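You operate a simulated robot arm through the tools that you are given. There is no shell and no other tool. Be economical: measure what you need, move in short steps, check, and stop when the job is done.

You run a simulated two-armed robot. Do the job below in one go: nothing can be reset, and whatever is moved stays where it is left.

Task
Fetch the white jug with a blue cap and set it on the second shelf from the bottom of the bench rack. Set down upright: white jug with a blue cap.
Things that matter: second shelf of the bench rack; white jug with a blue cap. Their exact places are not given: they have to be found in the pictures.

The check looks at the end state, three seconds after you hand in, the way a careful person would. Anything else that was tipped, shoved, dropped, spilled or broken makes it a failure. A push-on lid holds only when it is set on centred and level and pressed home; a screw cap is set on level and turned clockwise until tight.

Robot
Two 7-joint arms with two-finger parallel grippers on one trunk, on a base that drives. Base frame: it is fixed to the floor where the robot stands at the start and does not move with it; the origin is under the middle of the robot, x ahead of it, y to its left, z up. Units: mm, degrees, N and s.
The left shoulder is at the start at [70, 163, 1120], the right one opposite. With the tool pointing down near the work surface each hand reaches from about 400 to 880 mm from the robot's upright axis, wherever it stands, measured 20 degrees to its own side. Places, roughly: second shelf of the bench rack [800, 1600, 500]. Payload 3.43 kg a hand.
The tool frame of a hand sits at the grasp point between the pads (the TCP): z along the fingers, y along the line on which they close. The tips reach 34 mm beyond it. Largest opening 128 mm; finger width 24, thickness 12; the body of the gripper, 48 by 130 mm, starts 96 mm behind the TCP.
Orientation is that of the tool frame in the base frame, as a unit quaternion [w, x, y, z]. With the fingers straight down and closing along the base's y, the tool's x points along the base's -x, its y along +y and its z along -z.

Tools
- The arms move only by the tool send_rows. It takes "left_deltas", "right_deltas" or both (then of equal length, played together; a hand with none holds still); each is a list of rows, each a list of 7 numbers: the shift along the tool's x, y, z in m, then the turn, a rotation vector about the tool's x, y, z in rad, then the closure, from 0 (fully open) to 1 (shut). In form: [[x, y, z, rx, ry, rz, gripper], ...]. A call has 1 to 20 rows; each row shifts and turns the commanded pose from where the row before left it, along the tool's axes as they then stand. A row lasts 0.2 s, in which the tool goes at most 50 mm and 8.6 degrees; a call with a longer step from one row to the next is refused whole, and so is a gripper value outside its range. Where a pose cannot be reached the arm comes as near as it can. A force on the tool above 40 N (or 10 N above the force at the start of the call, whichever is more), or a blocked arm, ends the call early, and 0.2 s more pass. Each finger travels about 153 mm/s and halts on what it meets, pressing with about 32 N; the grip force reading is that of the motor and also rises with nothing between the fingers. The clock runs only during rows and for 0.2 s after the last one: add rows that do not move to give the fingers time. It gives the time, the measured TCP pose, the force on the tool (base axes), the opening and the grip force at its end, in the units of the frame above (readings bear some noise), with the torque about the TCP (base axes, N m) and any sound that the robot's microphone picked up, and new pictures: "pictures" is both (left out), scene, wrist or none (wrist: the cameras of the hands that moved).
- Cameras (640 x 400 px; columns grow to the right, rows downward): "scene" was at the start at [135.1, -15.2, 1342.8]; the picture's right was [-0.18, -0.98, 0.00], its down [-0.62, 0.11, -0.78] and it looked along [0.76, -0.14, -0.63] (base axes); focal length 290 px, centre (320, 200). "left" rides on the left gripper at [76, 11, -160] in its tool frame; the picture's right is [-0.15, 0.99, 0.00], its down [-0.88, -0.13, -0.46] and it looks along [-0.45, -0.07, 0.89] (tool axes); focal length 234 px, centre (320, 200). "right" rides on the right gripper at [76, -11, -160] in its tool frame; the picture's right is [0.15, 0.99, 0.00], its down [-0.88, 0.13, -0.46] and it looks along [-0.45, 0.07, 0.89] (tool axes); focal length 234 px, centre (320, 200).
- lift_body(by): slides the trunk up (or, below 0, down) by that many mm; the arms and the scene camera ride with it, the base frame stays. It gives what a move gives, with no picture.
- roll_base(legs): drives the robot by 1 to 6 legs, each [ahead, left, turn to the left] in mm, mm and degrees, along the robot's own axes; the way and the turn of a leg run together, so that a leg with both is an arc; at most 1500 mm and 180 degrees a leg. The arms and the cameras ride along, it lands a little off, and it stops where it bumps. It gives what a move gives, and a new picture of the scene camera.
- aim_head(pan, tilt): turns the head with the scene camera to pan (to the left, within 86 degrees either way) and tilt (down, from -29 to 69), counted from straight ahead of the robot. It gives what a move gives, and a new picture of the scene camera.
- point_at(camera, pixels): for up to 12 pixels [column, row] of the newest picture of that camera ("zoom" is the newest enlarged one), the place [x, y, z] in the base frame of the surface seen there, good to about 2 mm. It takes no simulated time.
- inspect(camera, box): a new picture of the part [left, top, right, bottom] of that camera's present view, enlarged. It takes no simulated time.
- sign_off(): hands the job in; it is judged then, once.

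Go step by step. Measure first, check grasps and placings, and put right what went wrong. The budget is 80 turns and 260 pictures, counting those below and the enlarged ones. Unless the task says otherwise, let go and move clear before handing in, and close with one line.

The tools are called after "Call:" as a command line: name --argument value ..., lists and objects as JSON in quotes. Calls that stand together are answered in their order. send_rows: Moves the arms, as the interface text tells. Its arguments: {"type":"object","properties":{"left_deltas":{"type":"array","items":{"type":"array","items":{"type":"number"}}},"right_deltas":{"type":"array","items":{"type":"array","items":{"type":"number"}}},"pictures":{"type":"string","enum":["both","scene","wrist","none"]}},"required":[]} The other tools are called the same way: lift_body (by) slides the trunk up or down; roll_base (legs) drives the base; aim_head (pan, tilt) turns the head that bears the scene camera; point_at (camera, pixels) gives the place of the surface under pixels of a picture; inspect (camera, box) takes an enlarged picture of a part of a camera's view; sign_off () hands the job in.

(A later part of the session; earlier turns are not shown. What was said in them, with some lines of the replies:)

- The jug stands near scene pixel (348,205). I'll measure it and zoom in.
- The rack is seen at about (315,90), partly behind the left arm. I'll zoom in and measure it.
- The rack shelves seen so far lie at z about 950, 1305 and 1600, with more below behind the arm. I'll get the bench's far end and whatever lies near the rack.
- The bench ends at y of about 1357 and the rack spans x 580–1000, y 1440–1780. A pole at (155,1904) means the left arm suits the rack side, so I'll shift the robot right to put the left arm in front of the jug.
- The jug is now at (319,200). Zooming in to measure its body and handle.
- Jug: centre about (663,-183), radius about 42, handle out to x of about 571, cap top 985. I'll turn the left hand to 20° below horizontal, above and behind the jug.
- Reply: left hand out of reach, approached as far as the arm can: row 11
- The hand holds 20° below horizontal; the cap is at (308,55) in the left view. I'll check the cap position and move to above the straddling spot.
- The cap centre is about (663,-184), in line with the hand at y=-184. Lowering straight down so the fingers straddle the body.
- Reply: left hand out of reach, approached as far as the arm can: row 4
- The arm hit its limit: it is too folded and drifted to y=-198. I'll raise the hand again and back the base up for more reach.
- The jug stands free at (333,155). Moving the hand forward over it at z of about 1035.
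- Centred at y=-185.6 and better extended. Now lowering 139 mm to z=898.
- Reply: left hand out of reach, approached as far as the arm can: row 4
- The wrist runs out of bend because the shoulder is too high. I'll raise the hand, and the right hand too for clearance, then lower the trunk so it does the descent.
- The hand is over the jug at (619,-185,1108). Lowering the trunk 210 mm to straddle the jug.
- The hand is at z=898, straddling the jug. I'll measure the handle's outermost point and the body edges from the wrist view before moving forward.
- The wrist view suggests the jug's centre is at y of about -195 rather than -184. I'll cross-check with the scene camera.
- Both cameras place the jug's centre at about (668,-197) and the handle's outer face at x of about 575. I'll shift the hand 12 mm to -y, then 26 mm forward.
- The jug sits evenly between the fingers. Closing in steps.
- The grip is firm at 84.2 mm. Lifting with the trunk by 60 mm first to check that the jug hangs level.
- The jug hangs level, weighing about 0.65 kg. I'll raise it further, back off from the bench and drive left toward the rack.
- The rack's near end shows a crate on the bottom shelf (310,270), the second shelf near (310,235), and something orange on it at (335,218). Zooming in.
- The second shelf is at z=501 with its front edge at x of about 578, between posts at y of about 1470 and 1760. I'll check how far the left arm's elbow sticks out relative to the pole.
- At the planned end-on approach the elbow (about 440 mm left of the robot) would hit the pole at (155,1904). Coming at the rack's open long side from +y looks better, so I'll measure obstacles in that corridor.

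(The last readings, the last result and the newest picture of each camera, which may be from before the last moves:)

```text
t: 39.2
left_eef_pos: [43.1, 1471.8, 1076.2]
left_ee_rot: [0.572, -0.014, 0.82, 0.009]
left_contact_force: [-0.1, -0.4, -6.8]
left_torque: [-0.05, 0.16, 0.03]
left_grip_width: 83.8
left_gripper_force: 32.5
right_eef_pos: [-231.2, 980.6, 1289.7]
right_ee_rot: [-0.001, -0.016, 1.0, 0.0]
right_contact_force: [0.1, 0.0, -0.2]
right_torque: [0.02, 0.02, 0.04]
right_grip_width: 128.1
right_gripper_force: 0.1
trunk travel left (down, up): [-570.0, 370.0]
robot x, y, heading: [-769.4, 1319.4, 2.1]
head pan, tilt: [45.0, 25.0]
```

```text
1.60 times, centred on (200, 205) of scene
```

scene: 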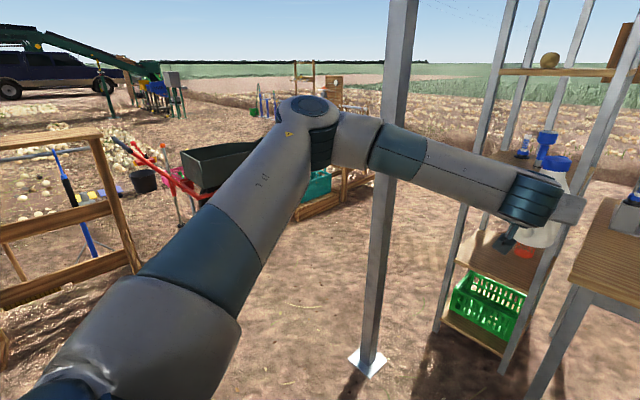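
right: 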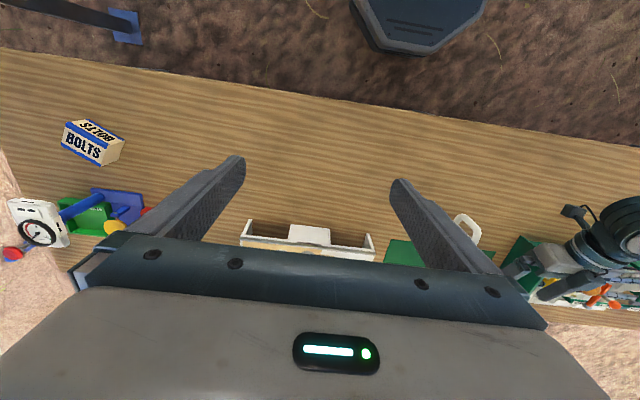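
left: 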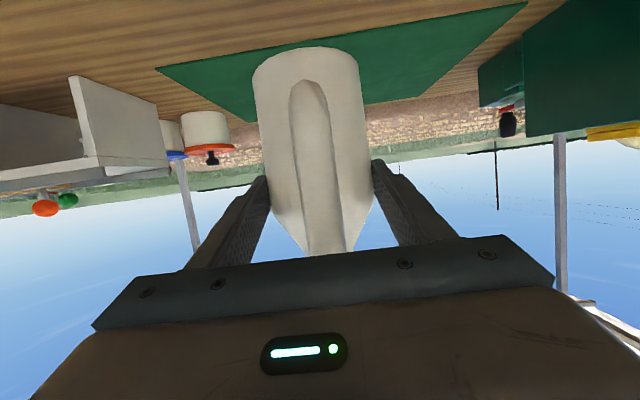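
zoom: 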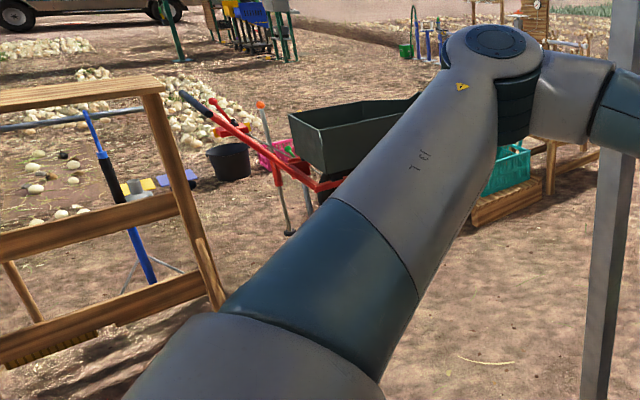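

The corridor is clear: frame and wheelbarrow lie at y ≥ 3160, and the pole is at y=1904. I'll drive left, then diagonally forward into it.

Call:
roll_base --legs '[[0, 0, -2], [0, 900, 0], [400, 330, 0]]'

Call:
aim_head --pan 0 --tilt 25

```text
t: 46.8
left_eef_pos: [449.3, 2647.2, 1076.5]
left_ee_rot: [0.572, 0.001, 0.82, -0.001]
left_contact_force: [0.0, -0.1, -7.0]
left_torque: [0.02, 0.11, 0.0]
left_grip_width: 83.4
left_gripper_force: 31.7
right_eef_pos: [156.5, 2166.7, 1290.4]
right_ee_rot: [0.0, 0.003, 1.0, 0.0]
right_contact_force: [0.2, -0.3, 0.0]
right_torque: [0.02, -0.02, 0.02]
right_grip_width: 127.9
right_gripper_force: 0.0
trunk travel left (down, up): [-570.0, 370.0]
robot x, y, heading: [-366.7, 2529.4, -0.1]
head pan, tilt: [45.0, 25.0]
```

scene: 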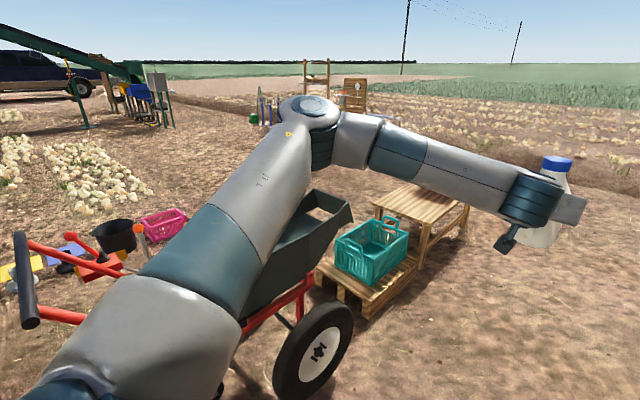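

```text
t: 48.0
left_eef_pos: [450.1, 2645.7, 1078.3]
left_ee_rot: [0.572, 0.001, 0.82, -0.001]
left_contact_force: [0.1, 0.5, -7.5]
left_torque: [0.01, 0.13, 0.02]
left_grip_width: 83.6
left_gripper_force: 32.0
right_eef_pos: [157.3, 2167.3, 1289.4]
right_ee_rot: [-0.001, 0.003, 1.0, 0.0]
right_contact_force: [0.3, -0.6, -0.6]
right_torque: [0.0, 0.01, -0.01]
right_grip_width: 128.0
right_gripper_force: 0.1
trunk travel left (down, up): [-570.0, 370.0]
robot x, y, heading: [-369.1, 2527.0, -0.1]
head pan, tilt: [0.0, 25.0]
```

scene: 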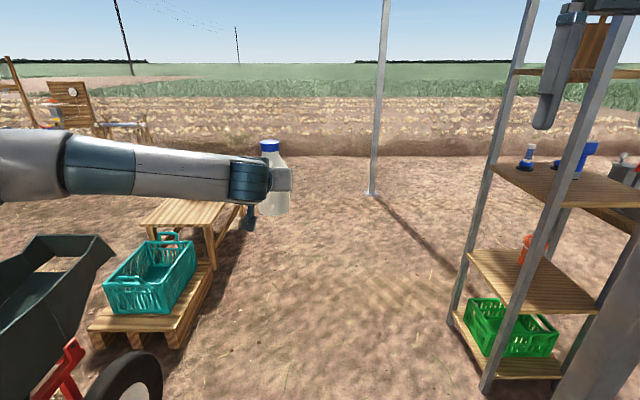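

Now I see the corridor between the crate/table at left and the rack at right; on the second shelf there's only an orange item at (527,245). Measuring these.

Call:
point_at --camera "scene" --pixels '[[180, 340], [215, 262], [215, 215], [115, 245], [155, 370], [371, 190], [475, 258], [500, 300], [540, 290], [590, 300], [527, 242], [462, 310]]'

Call:
inspect --camera "scene" --box '[430, 120, 640, 400]'

```text
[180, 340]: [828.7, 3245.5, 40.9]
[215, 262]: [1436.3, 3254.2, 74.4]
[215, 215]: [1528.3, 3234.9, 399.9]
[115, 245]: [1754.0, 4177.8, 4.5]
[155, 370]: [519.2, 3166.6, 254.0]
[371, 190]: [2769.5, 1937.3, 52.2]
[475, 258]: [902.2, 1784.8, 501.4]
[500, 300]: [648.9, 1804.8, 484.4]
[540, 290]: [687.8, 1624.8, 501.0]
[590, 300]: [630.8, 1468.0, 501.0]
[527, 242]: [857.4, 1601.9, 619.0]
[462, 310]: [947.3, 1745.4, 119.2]
```

```text
1.43 times, centred on (535, 260) of scene
```

zoom: 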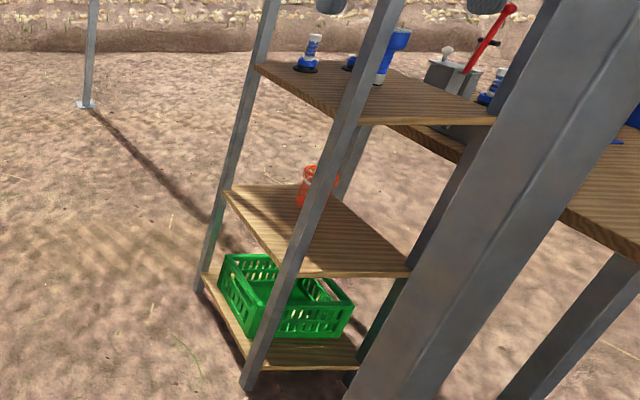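

The second shelf spans y 1444–1805 and is free except for an orange item near (900,1540). I'll drive to about (250,2730), where the sweep clears both pole and rack, then turn right 90°.

Call:
roll_base --legs '[[618, 202, 0]]'

```text
t: 51.6
left_eef_pos: [1072.1, 2826.2, 1078.3]
left_ee_rot: [0.574, 0.008, 0.819, -0.005]
left_contact_force: [1.2, -0.4, -6.5]
left_torque: [0.01, 0.1, -0.01]
left_grip_width: 83.6
left_gripper_force: 32.4
right_eef_pos: [772.0, 2350.4, 1290.0]
right_ee_rot: [-0.001, 0.01, 1.0, 0.0]
right_contact_force: [0.4, -0.5, -0.6]
right_torque: [-0.03, -0.02, -0.02]
right_grip_width: 128.1
right_gripper_force: 0.2
trunk travel left (down, up): [-570.0, 370.0]
robot x, y, heading: [253.6, 2717.5, -1.3]
head pan, tilt: [0.0, 25.0]
```

scene: 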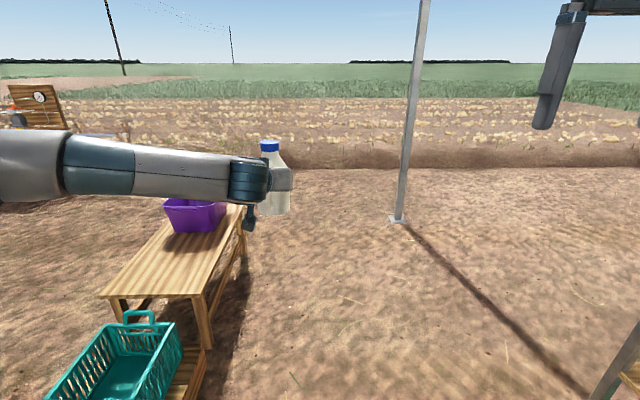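

At (254,2718); the distance to the rack corner is about 970 versus a sweep of about 910. Turning right.

Call:
roll_base --legs '[[0, 0, -88.7]]'

```text
t: 55.8
left_eef_pos: [361.2, 1900.5, 1077.7]
left_ee_rot: [0.4, 0.586, 0.573, -0.409]
left_contact_force: [-0.2, -0.2, -6.1]
left_torque: [0.12, 0.0, -0.01]
left_grip_width: 83.5
left_gripper_force: 32.5
right_eef_pos: [-114.0, 2202.4, 1291.0]
right_ee_rot: [-0.001, 0.715, 0.699, 0.001]
right_contact_force: [0.0, 0.8, -0.1]
right_torque: [0.03, -0.01, 0.0]
right_grip_width: 128.0
right_gripper_force: 0.1
trunk travel left (down, up): [-570.0, 370.0]
robot x, y, heading: [256.6, 2719.5, -91.3]
head pan, tilt: [0.0, 25.0]
```

scene: 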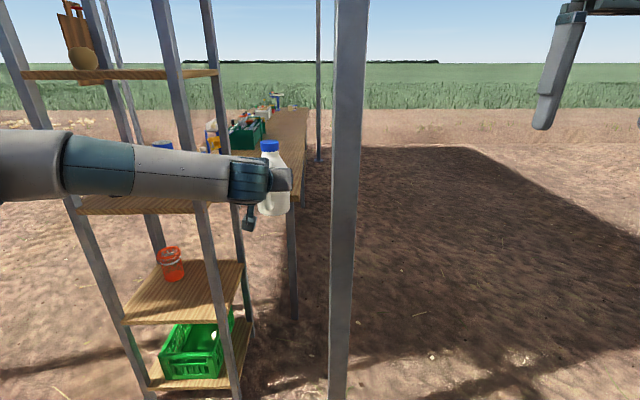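

Facing the rack. I'll back 50 mm, straighten, and slide left 374 mm to line up with x of about 735.

Call:
roll_base --legs '[[-50, 0, 1.3], [0, 374, 0]]'

Call:
aim_head --pan 10 --tilt 40

```text
t: 58.7
left_eef_pos: [746.4, 1952.0, 1076.9]
left_ee_rot: [0.404, 0.581, 0.579, -0.406]
left_contact_force: [0.8, -0.1, -6.9]
left_torque: [0.12, 0.01, 0.01]
left_grip_width: 83.3
left_gripper_force: 31.8
right_eef_pos: [267.9, 2245.4, 1289.8]
right_ee_rot: [-0.001, 0.709, 0.705, 0.0]
right_contact_force: [-0.5, 0.2, 0.0]
right_torque: [-0.01, -0.01, -0.03]
right_grip_width: 128.1
right_gripper_force: 0.0
trunk travel left (down, up): [-570.0, 370.0]
robot x, y, heading: [626.2, 2769.2, -90.0]
head pan, tilt: [0.0, 25.0]
```

scene: 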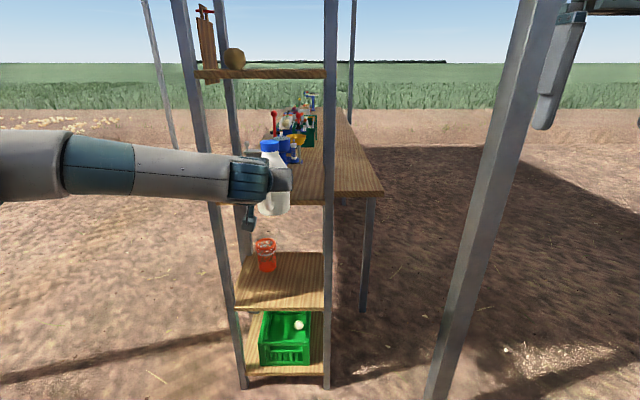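

```text
t: 59.5
left_eef_pos: [747.0, 1951.9, 1076.5]
left_ee_rot: [0.403, 0.582, 0.579, -0.405]
left_contact_force: [0.0, -0.7, -5.8]
left_torque: [0.15, -0.01, 0.0]
left_grip_width: 83.7
left_gripper_force: 32.0
right_eef_pos: [267.1, 2246.0, 1290.1]
right_ee_rot: [-0.001, 0.709, 0.705, 0.001]
right_contact_force: [-0.3, -0.1, -0.1]
right_torque: [-0.01, 0.04, -0.02]
right_grip_width: 127.9
right_gripper_force: 0.0
trunk travel left (down, up): [-570.0, 370.0]
robot x, y, heading: [626.9, 2768.4, -90.3]
head pan, tilt: [10.0, 40.0]
```

scene: 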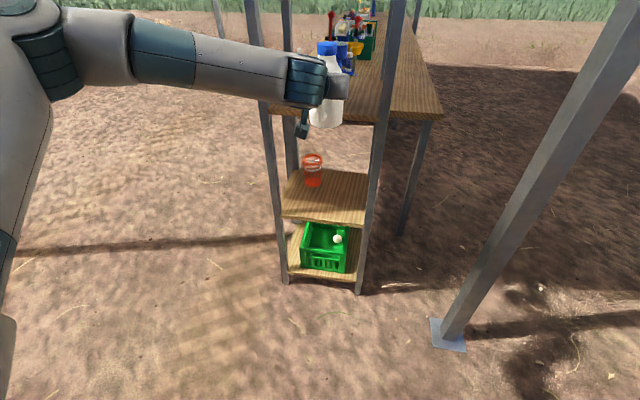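

The rack's open side is ahead, with the orange cup at (312,170) on the second shelf. Measuring the shelf and cup.

Call:
inspect --camera "scene" --box '[250, 100, 410, 300]'

Call:
point_at --camera "scene" --pixels '[[285, 213], [320, 217], [365, 222], [312, 186], [312, 165], [303, 165], [321, 165], [340, 200], [270, 160], [378, 160], [345, 175], [310, 115]]'

```text
2.00 times, centred on (330, 200) of scene
```

zoom: 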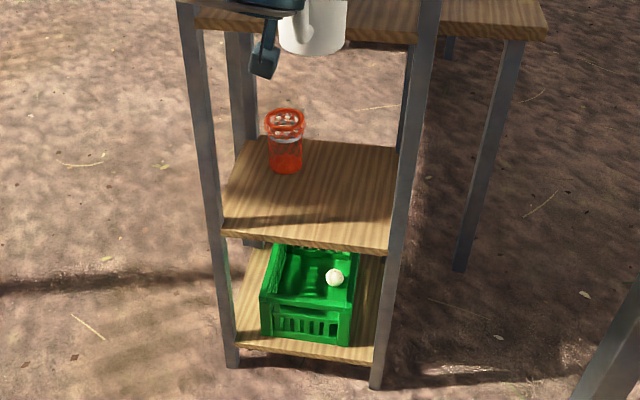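

```text
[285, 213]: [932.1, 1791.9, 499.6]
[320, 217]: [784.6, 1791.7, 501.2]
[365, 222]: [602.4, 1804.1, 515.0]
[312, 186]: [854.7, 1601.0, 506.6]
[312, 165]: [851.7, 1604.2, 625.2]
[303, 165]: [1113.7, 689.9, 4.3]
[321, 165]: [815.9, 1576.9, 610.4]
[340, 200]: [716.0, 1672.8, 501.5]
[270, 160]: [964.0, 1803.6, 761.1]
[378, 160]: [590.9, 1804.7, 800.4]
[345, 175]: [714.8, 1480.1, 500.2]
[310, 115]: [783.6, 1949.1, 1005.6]
```

Cup: x 810–890, y 1540–1605. I'll set the jug at about (720,1705). Lowering the trunk now, outside the rack, and aligning.

Call:
lift_body --by -440

Call:
roll_base --legs '[[60, -27, 0.2]]'

Call:
aim_head --pan 8 --tilt 25

```text
refused: -440 is not a number from -400 to 400
```

```text
t: 60.5
left_eef_pos: [724.2, 1893.9, 1076.1]
left_ee_rot: [0.405, 0.58, 0.579, -0.406]
left_contact_force: [-0.4, -0.4, -6.8]
left_torque: [0.14, 0.0, 0.02]
left_grip_width: 83.5
left_gripper_force: 32.0
right_eef_pos: [244.5, 2183.7, 1290.7]
right_ee_rot: [-0.001, 0.708, 0.706, 0.0]
right_contact_force: [0.1, -0.2, 0.2]
right_torque: [0.0, -0.03, 0.02]
right_grip_width: 127.9
right_gripper_force: 0.1
trunk travel left (down, up): [-570.0, 370.0]
robot x, y, heading: [599.7, 2710.9, -89.8]
head pan, tilt: [10.0, 40.0]
```

scene: 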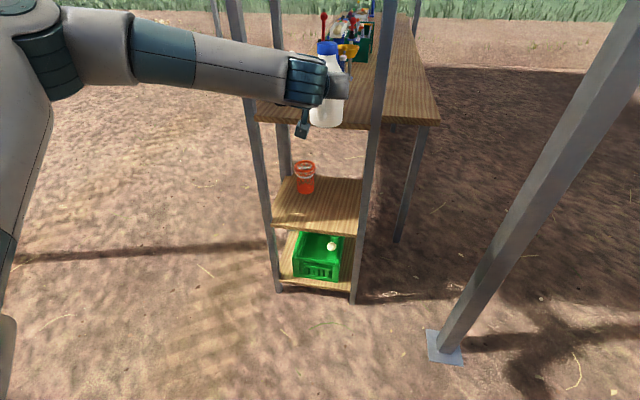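

```text
t: 61.2
left_eef_pos: [724.0, 1892.9, 1076.5]
left_ee_rot: [0.405, 0.58, 0.579, -0.405]
left_contact_force: [-0.2, 0.7, -6.5]
left_torque: [0.13, 0.02, 0.01]
left_grip_width: 83.5
left_gripper_force: 32.3
right_eef_pos: [243.2, 2183.5, 1289.2]
right_ee_rot: [0.0, 0.708, 0.706, 0.001]
right_contact_force: [0.3, 0.3, 0.5]
right_torque: [-0.02, -0.01, 0.02]
right_grip_width: 127.9
right_gripper_force: 0.1
trunk travel left (down, up): [-570.0, 370.0]
robot x, y, heading: [604.2, 2711.3, -90.2]
head pan, tilt: [8.0, 25.0]
```

scene: 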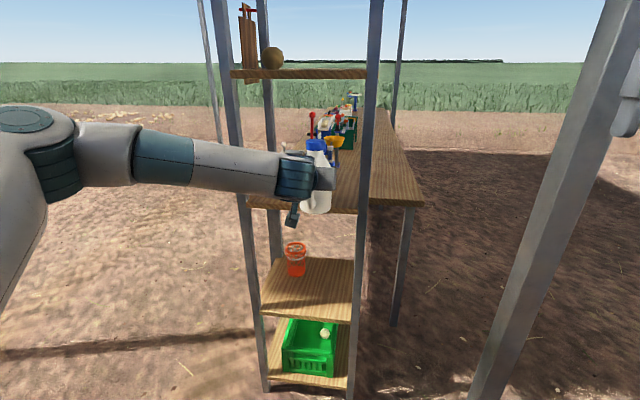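

The trunk step was refused as too large, and the base moved anyway, leaving the spout close to the shelf edges. Backing 60 mm, then lowering in two steps.

Call:
roll_base --legs '[[-60, 0, 0.1]]'

Call:
lift_body --by -300

Call:
lift_body --by -140

Call:
aim_head --pan 8 --tilt 20

```text
t: 62.2
left_eef_pos: [724.9, 1953.9, 1076.9]
left_ee_rot: [0.405, 0.579, 0.581, -0.404]
left_contact_force: [0.8, -1.3, -7.0]
left_torque: [0.14, 0.02, 0.0]
left_grip_width: 83.5
left_gripper_force: 32.0
right_eef_pos: [244.8, 2243.0, 1290.5]
right_ee_rot: [-0.001, 0.707, 0.707, 0.001]
right_contact_force: [-0.2, -0.5, -0.1]
right_torque: [0.0, -0.05, -0.03]
right_grip_width: 128.0
right_gripper_force: 0.1
trunk travel left (down, up): [-570.0, 370.0]
robot x, y, heading: [598.8, 2769.8, -90.0]
head pan, tilt: [8.0, 25.0]
```

scene: 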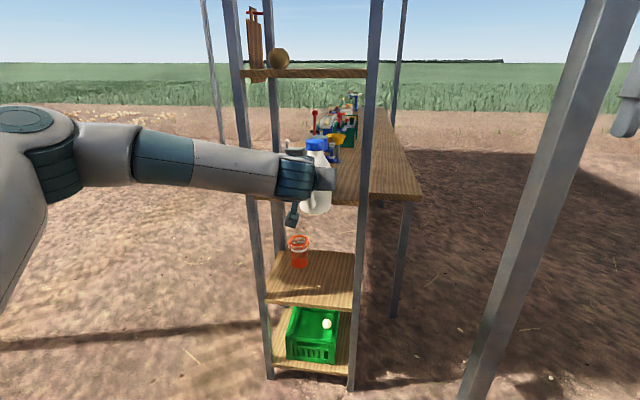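

```text
t: 65.2
left_eef_pos: [725.4, 1954.6, 775.3]
left_ee_rot: [0.405, 0.579, 0.58, -0.404]
left_contact_force: [0.4, -0.2, -6.0]
left_torque: [0.17, 0.01, -0.02]
left_grip_width: 83.5
left_gripper_force: 32.2
right_eef_pos: [243.9, 2244.0, 991.0]
right_ee_rot: [-0.001, 0.707, 0.707, 0.002]
right_contact_force: [0.0, -0.5, -0.1]
right_torque: [-0.01, -0.01, 0.01]
right_grip_width: 127.8
right_gripper_force: 0.0
trunk travel left (down, up): [-270.0, 670.0]
robot x, y, heading: [599.0, 2773.8, -89.8]
head pan, tilt: [8.0, 25.0]
```

```text
t: 66.9
left_eef_pos: [724.9, 1954.6, 636.5]
left_ee_rot: [0.405, 0.58, 0.58, -0.405]
left_contact_force: [0.4, 0.0, -6.6]
left_torque: [0.15, 0.02, 0.02]
left_grip_width: 83.6
left_gripper_force: 32.1
right_eef_pos: [243.9, 2244.8, 850.4]
right_ee_rot: [0.0, 0.707, 0.707, 0.001]
right_contact_force: [0.9, -0.9, -0.1]
right_torque: [0.0, 0.0, 0.01]
right_grip_width: 127.8
right_gripper_force: 0.2
trunk travel left (down, up): [-130.0, 810.0]
robot x, y, heading: [601.3, 2770.4, -89.8]
head pan, tilt: [8.0, 25.0]
```

```text
t: 67.5
left_eef_pos: [725.6, 1954.9, 635.3]
left_ee_rot: [0.405, 0.579, 0.581, -0.404]
left_contact_force: [-0.8, 0.1, -7.3]
left_torque: [0.13, 0.01, -0.03]
left_grip_width: 83.6
left_gripper_force: 31.5
right_eef_pos: [243.5, 2243.3, 849.4]
right_ee_rot: [0.0, 0.707, 0.707, 0.0]
right_contact_force: [0.1, 0.6, -0.3]
right_torque: [0.0, 0.0, 0.0]
right_grip_width: 127.9
right_gripper_force: 0.1
trunk travel left (down, up): [-130.0, 810.0]
robot x, y, heading: [602.2, 2770.5, -89.8]
head pan, tilt: [8.0, 20.0]
```

scene: 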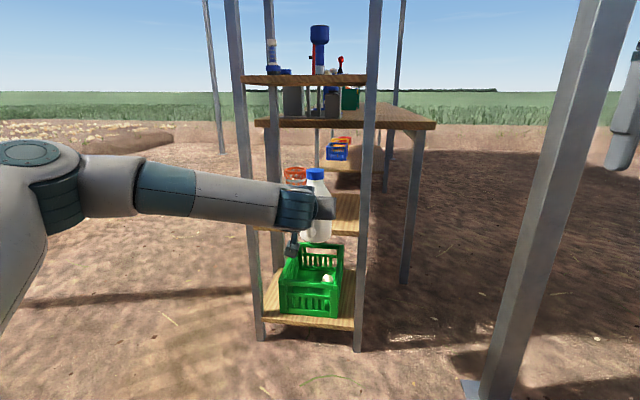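

The jug's bottom is about 36 mm above shelf level and still outside the rack. Driving in 150 mm first and checking.

Call:
roll_base --legs '[[150, 0, -0.2]]'

Call:
inspect --camera "scene" --box '[220, 50, 400, 350]'

Call:
inspect --camera "left" --box '[0, 0, 640, 400]'

```text
t: 68.9
left_eef_pos: [723.2, 1803.4, 634.9]
left_ee_rot: [0.405, 0.58, 0.58, -0.405]
left_contact_force: [0.8, -0.6, -7.2]
left_torque: [0.13, 0.02, 0.04]
left_grip_width: 83.4
left_gripper_force: 32.0
right_eef_pos: [242.3, 2094.6, 849.5]
right_ee_rot: [0.0, 0.708, 0.706, 0.001]
right_contact_force: [0.3, 0.5, 0.1]
right_torque: [0.03, 0.0, -0.01]
right_grip_width: 128.0
right_gripper_force: 0.0
trunk travel left (down, up): [-130.0, 810.0]
robot x, y, heading: [601.1, 2620.2, -90.1]
head pan, tilt: [8.0, 20.0]
```

scene: 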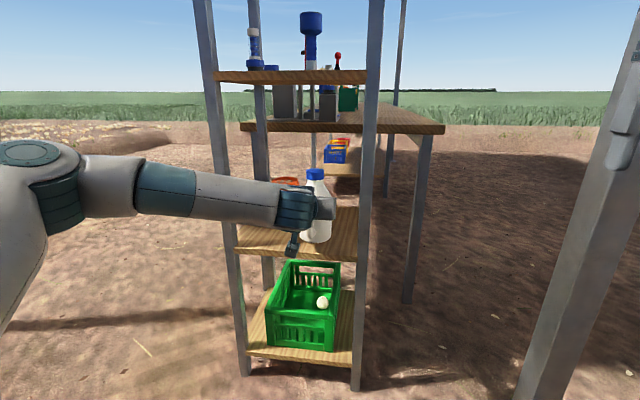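

```text
1.33 times, centred on (310, 200) of scene
```

zoom: 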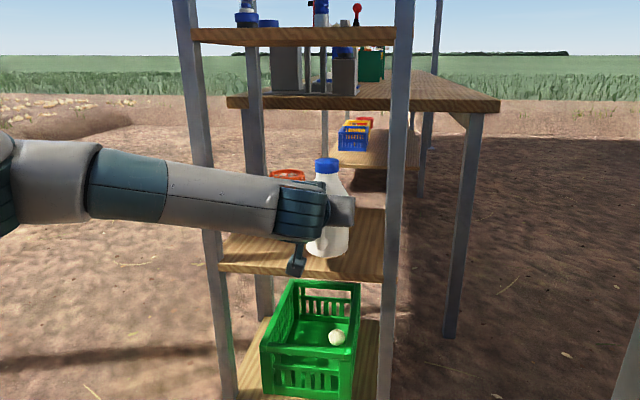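

```text
1.00 times, centred on (320, 200) of left
```

zoom: 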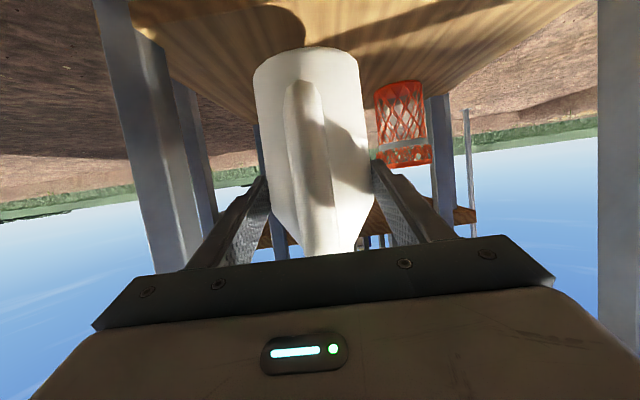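

The jug is over the shelf front edge and the cup stays off to the +x side. Checking forearm clearance to the left post before the last 75 mm.

Call:
point_at --camera "scene" --pixels '[[225, 190], [225, 215], [215, 190], [250, 205], [222, 150], [285, 240], [375, 210], [328, 205], [300, 245], [284, 180]]'

```text
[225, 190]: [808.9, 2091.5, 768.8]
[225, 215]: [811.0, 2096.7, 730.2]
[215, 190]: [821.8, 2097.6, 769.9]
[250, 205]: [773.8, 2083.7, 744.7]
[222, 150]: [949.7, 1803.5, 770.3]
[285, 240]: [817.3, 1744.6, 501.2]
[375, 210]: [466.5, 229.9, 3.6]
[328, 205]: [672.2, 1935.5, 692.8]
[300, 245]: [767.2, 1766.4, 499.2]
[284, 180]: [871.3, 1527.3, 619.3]
```

The forearm is over 200 mm from the post. Driving in 75 mm more, then lowering the trunk 30 mm.

Call:
roll_base --legs '[[75, 0, 0.1]]'

Call:
lift_body --by -28

Call:
inspect --camera "scene" --box '[220, 130, 400, 280]'

```text
t: 69.9
left_eef_pos: [724.0, 1728.4, 634.4]
left_ee_rot: [0.404, 0.581, 0.58, -0.404]
left_contact_force: [0.0, -0.4, -7.4]
left_torque: [0.19, -0.03, 0.02]
left_grip_width: 83.5
left_gripper_force: 32.1
right_eef_pos: [244.0, 2019.1, 849.7]
right_ee_rot: [-0.001, 0.708, 0.707, 0.0]
right_contact_force: [0.1, -0.1, 0.1]
right_torque: [0.01, 0.0, -0.02]
right_grip_width: 128.0
right_gripper_force: 0.0
trunk travel left (down, up): [-130.0, 810.0]
robot x, y, heading: [598.6, 2544.2, -90.0]
head pan, tilt: [8.0, 20.0]
```

scene: 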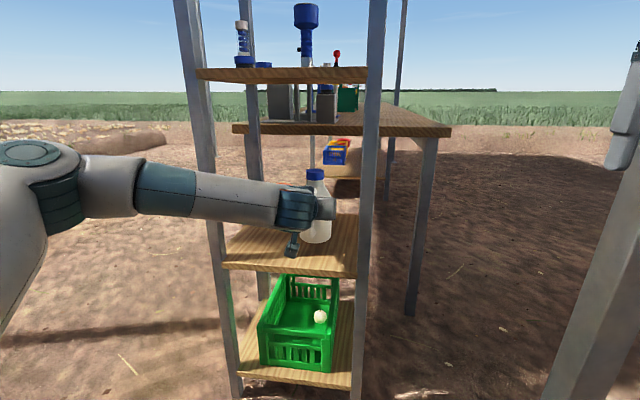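

```text
t: 70.7
left_eef_pos: [724.3, 1729.6, 607.1]
left_ee_rot: [0.405, 0.58, 0.58, -0.404]
left_contact_force: [0.3, -0.3, -5.9]
left_torque: [0.18, 0.02, 0.02]
left_grip_width: 83.5
left_gripper_force: 32.4
right_eef_pos: [243.8, 2020.2, 821.8]
right_ee_rot: [-0.001, 0.707, 0.707, 0.001]
right_contact_force: [-0.3, -0.1, 0.2]
right_torque: [-0.01, -0.03, 0.0]
right_grip_width: 128.0
right_gripper_force: 0.0
trunk travel left (down, up): [-102.0, 838.0]
robot x, y, heading: [596.4, 2546.1, -89.9]
head pan, tilt: [8.0, 20.0]
```

```text
2.67 times, centred on (310, 205) of scene
```

zoom: 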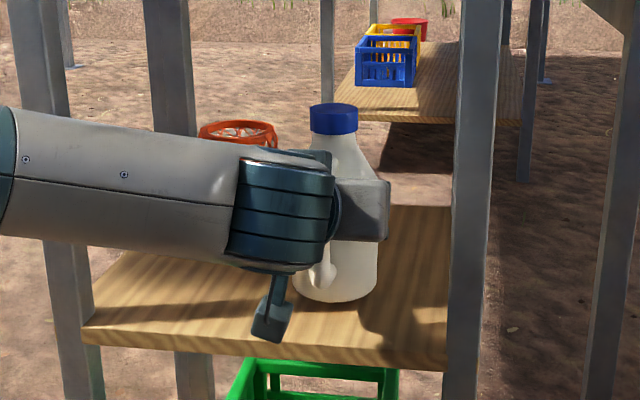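

About 7 mm remain. Lowering in small trunk steps and watching the vertical force.

Call:
lift_body --by -5

Call:
lift_body --by -2

```text
t: 71.2
left_eef_pos: [723.1, 1730.1, 602.3]
left_ee_rot: [0.404, 0.581, 0.579, -0.404]
left_contact_force: [-0.8, -0.5, -7.7]
left_torque: [0.18, 0.03, -0.01]
left_grip_width: 83.4
left_gripper_force: 31.8
right_eef_pos: [243.8, 2019.0, 816.9]
right_ee_rot: [-0.001, 0.707, 0.707, 0.001]
right_contact_force: [-1.3, 0.3, -0.5]
right_torque: [-0.01, 0.03, 0.0]
right_grip_width: 127.7
right_gripper_force: 0.0
trunk travel left (down, up): [-97.0, 843.0]
robot x, y, heading: [596.9, 2546.1, -90.0]
head pan, tilt: [8.0, 20.0]
```

```text
t: 71.7
left_eef_pos: [724.9, 1729.4, 601.5]
left_ee_rot: [0.405, 0.58, 0.58, -0.404]
left_contact_force: [0.1, 0.2, -6.5]
left_torque: [0.12, -0.04, -0.03]
left_grip_width: 83.3
left_gripper_force: 32.5
right_eef_pos: [242.8, 2019.5, 815.5]
right_ee_rot: [0.0, 0.707, 0.707, 0.001]
right_contact_force: [0.0, -0.4, -0.3]
right_torque: [-0.03, 0.03, -0.02]
right_grip_width: 128.2
right_gripper_force: 0.1
trunk travel left (down, up): [-95.0, 845.0]
robot x, y, heading: [598.3, 2546.1, -90.0]
head pan, tilt: [8.0, 20.0]
```

No contact yet (still -6.5 N). Going on in 1.5 mm steps.

Call:
lift_body --by -1.5

Call:
lift_body --by -1

```text
t: 72.2
left_eef_pos: [723.1, 1729.1, 599.0]
left_ee_rot: [0.404, 0.58, 0.58, -0.404]
left_contact_force: [-0.9, -0.8, -5.3]
left_torque: [0.07, 0.03, -0.02]
left_grip_width: 83.5
left_gripper_force: 32.0
right_eef_pos: [242.9, 2020.0, 813.1]
right_ee_rot: [-0.001, 0.708, 0.706, 0.001]
right_contact_force: [0.5, 0.3, -0.2]
right_torque: [0.01, 0.04, 0.0]
right_grip_width: 127.8
right_gripper_force: 0.0
trunk travel left (down, up): [-94.0, 846.0]
robot x, y, heading: [597.0, 2544.8, -90.2]
head pan, tilt: [8.0, 20.0]
```

```text
t: 72.8
left_eef_pos: [724.0, 1729.9, 598.7]
left_ee_rot: [0.406, 0.579, 0.58, -0.405]
left_contact_force: [1.4, -0.8, -2.6]
left_torque: [-0.2, 0.08, 0.02]
left_grip_width: 83.6
left_gripper_force: 31.8
right_eef_pos: [242.9, 2021.1, 812.8]
right_ee_rot: [-0.001, 0.707, 0.707, 0.0]
right_contact_force: [0.3, 0.2, 0.5]
right_torque: [0.01, 0.03, -0.01]
right_grip_width: 127.9
right_gripper_force: 0.0
trunk travel left (down, up): [-93.0, 847.0]
robot x, y, heading: [599.3, 2546.6, -90.0]
head pan, tilt: [8.0, 20.0]
```

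Contact has begun: the load fell to -2.6 N. One more millimetre, then open slowly.

Call:
lift_body --by -1

Call:
send_rows --left_deltas '[[0, 0, 0, 0, 0, 0, 0.34], [0, 0, 0, 0, 0, 0, 0.32], [0, 0, 0, 0, 0, 0, 0.28], [0, 0, 0, 0, 0, 0, 0.22], [0, 0, 0, 0, 0, 0, 0.1], [0, 0, 0, 0, 0, 0, 0], [0, 0, 0, 0, 0, 0, 0]]'

```text
t: 73.3
left_eef_pos: [723.8, 1729.8, 598.9]
left_ee_rot: [0.406, 0.579, 0.579, -0.405]
left_contact_force: [0.2, -1.6, 2.0]
left_torque: [-0.49, 0.23, 0.03]
left_grip_width: 83.5
left_gripper_force: 31.8
right_eef_pos: [243.4, 2020.1, 811.6]
right_ee_rot: [0.0, 0.707, 0.707, 0.001]
right_contact_force: [0.6, -0.3, 0.7]
right_torque: [-0.01, -0.01, 0.01]
right_grip_width: 128.1
right_gripper_force: 0.1
trunk travel left (down, up): [-92.0, 848.0]
robot x, y, heading: [599.1, 2542.9, -90.1]
head pan, tilt: [8.0, 20.0]
```

```text
t: 74.9
left_eef_pos: [724.5, 1729.8, 598.4]
left_ee_rot: [0.405, 0.58, 0.58, -0.404]
left_contact_force: [-0.2, 0.2, -0.4]
left_torque: [0.03, 0.0, 0.02]
left_grip_width: 128.3
left_gripper_force: 0.1
right_eef_pos: [243.5, 2019.9, 812.1]
right_ee_rot: [0.0, 0.707, 0.708, 0.001]
right_contact_force: [0.3, -1.2, -0.2]
right_torque: [0.01, -0.01, -0.01]
right_grip_width: 128.1
right_gripper_force: 0.1
trunk travel left (down, up): [-92.0, 848.0]
robot x, y, heading: [601.0, 2543.5, -90.0]
head pan, tilt: [8.0, 20.0]
```

scene: 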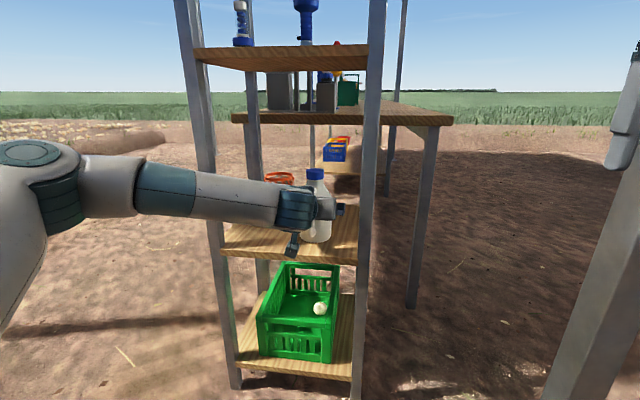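
left: 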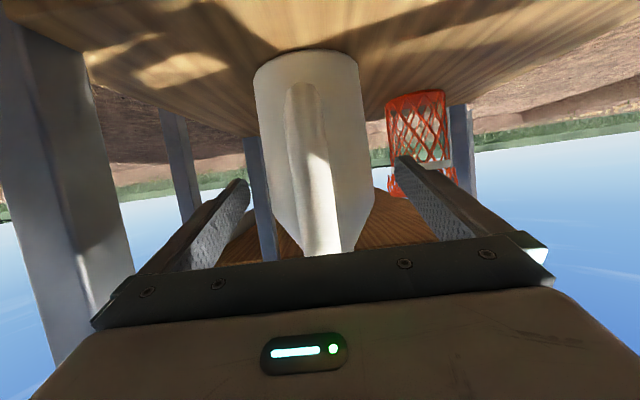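

The fingers are open with clear gaps on both sides and the jug stands. Backing straight out.

Call:
roll_base --legs '[[-180, 0, 0]]'

Call:
inspect --camera "scene" --box '[220, 130, 400, 280]'

Call:
inspect --camera "left" --box '[0, 0, 640, 400]'

```text
t: 76.4
left_eef_pos: [725.2, 1913.7, 597.8]
left_ee_rot: [0.405, 0.579, 0.58, -0.404]
left_contact_force: [-0.5, 0.7, -0.2]
left_torque: [0.03, 0.04, -0.01]
left_grip_width: 127.8
left_gripper_force: 0.0
right_eef_pos: [244.1, 2203.5, 812.6]
right_ee_rot: [0.0, 0.706, 0.708, -0.001]
right_contact_force: [0.1, -0.6, -0.3]
right_torque: [-0.03, 0.01, 0.01]
right_grip_width: 127.9
right_gripper_force: 0.1
trunk travel left (down, up): [-92.0, 848.0]
robot x, y, heading: [604.6, 2726.6, -89.8]
head pan, tilt: [8.0, 20.0]
```

scene: 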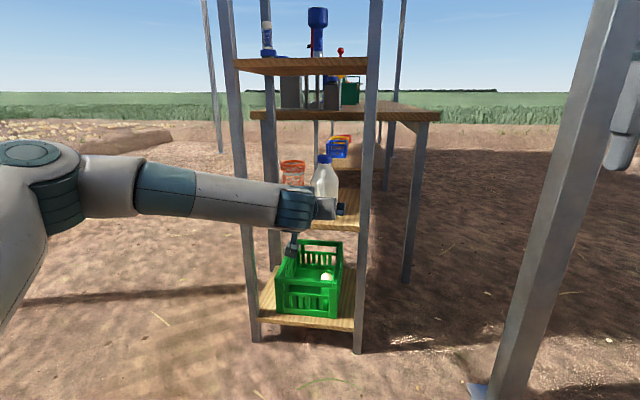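

```text
2.67 times, centred on (310, 205) of scene
```

zoom: 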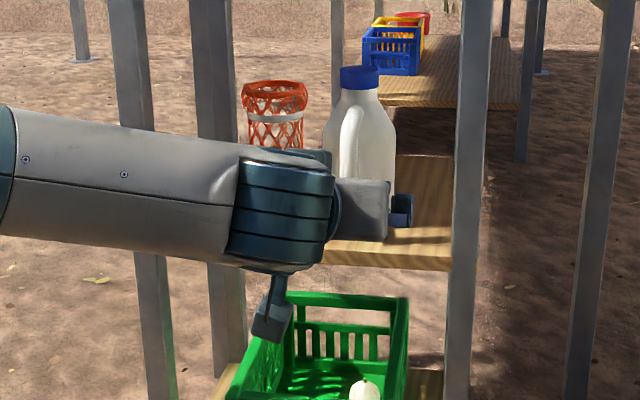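

```text
1.00 times, centred on (320, 200) of left
```

zoom: 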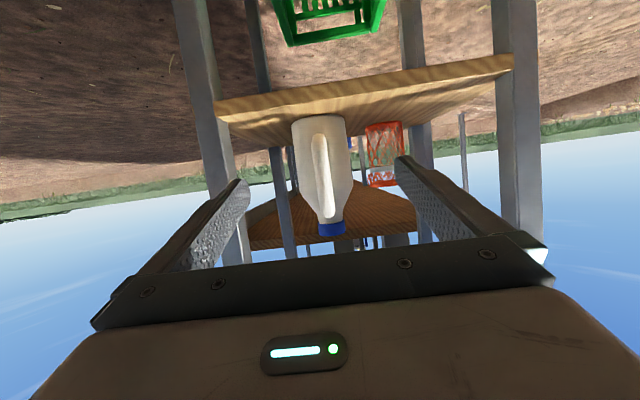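

The jug stands upright on the second shelf with the cup beside it undisturbed, and the hand is clear of the rack. Handing in.

Call:
sign_off

```text
The job is handed in.
```

The white jug with the blue cap is upright on the second shelf of the bench rack, released, and the hand is clear; my first attempt to grasp it seems to have nudged it about 12 mm on the bench, and I saw nothing else get touched.
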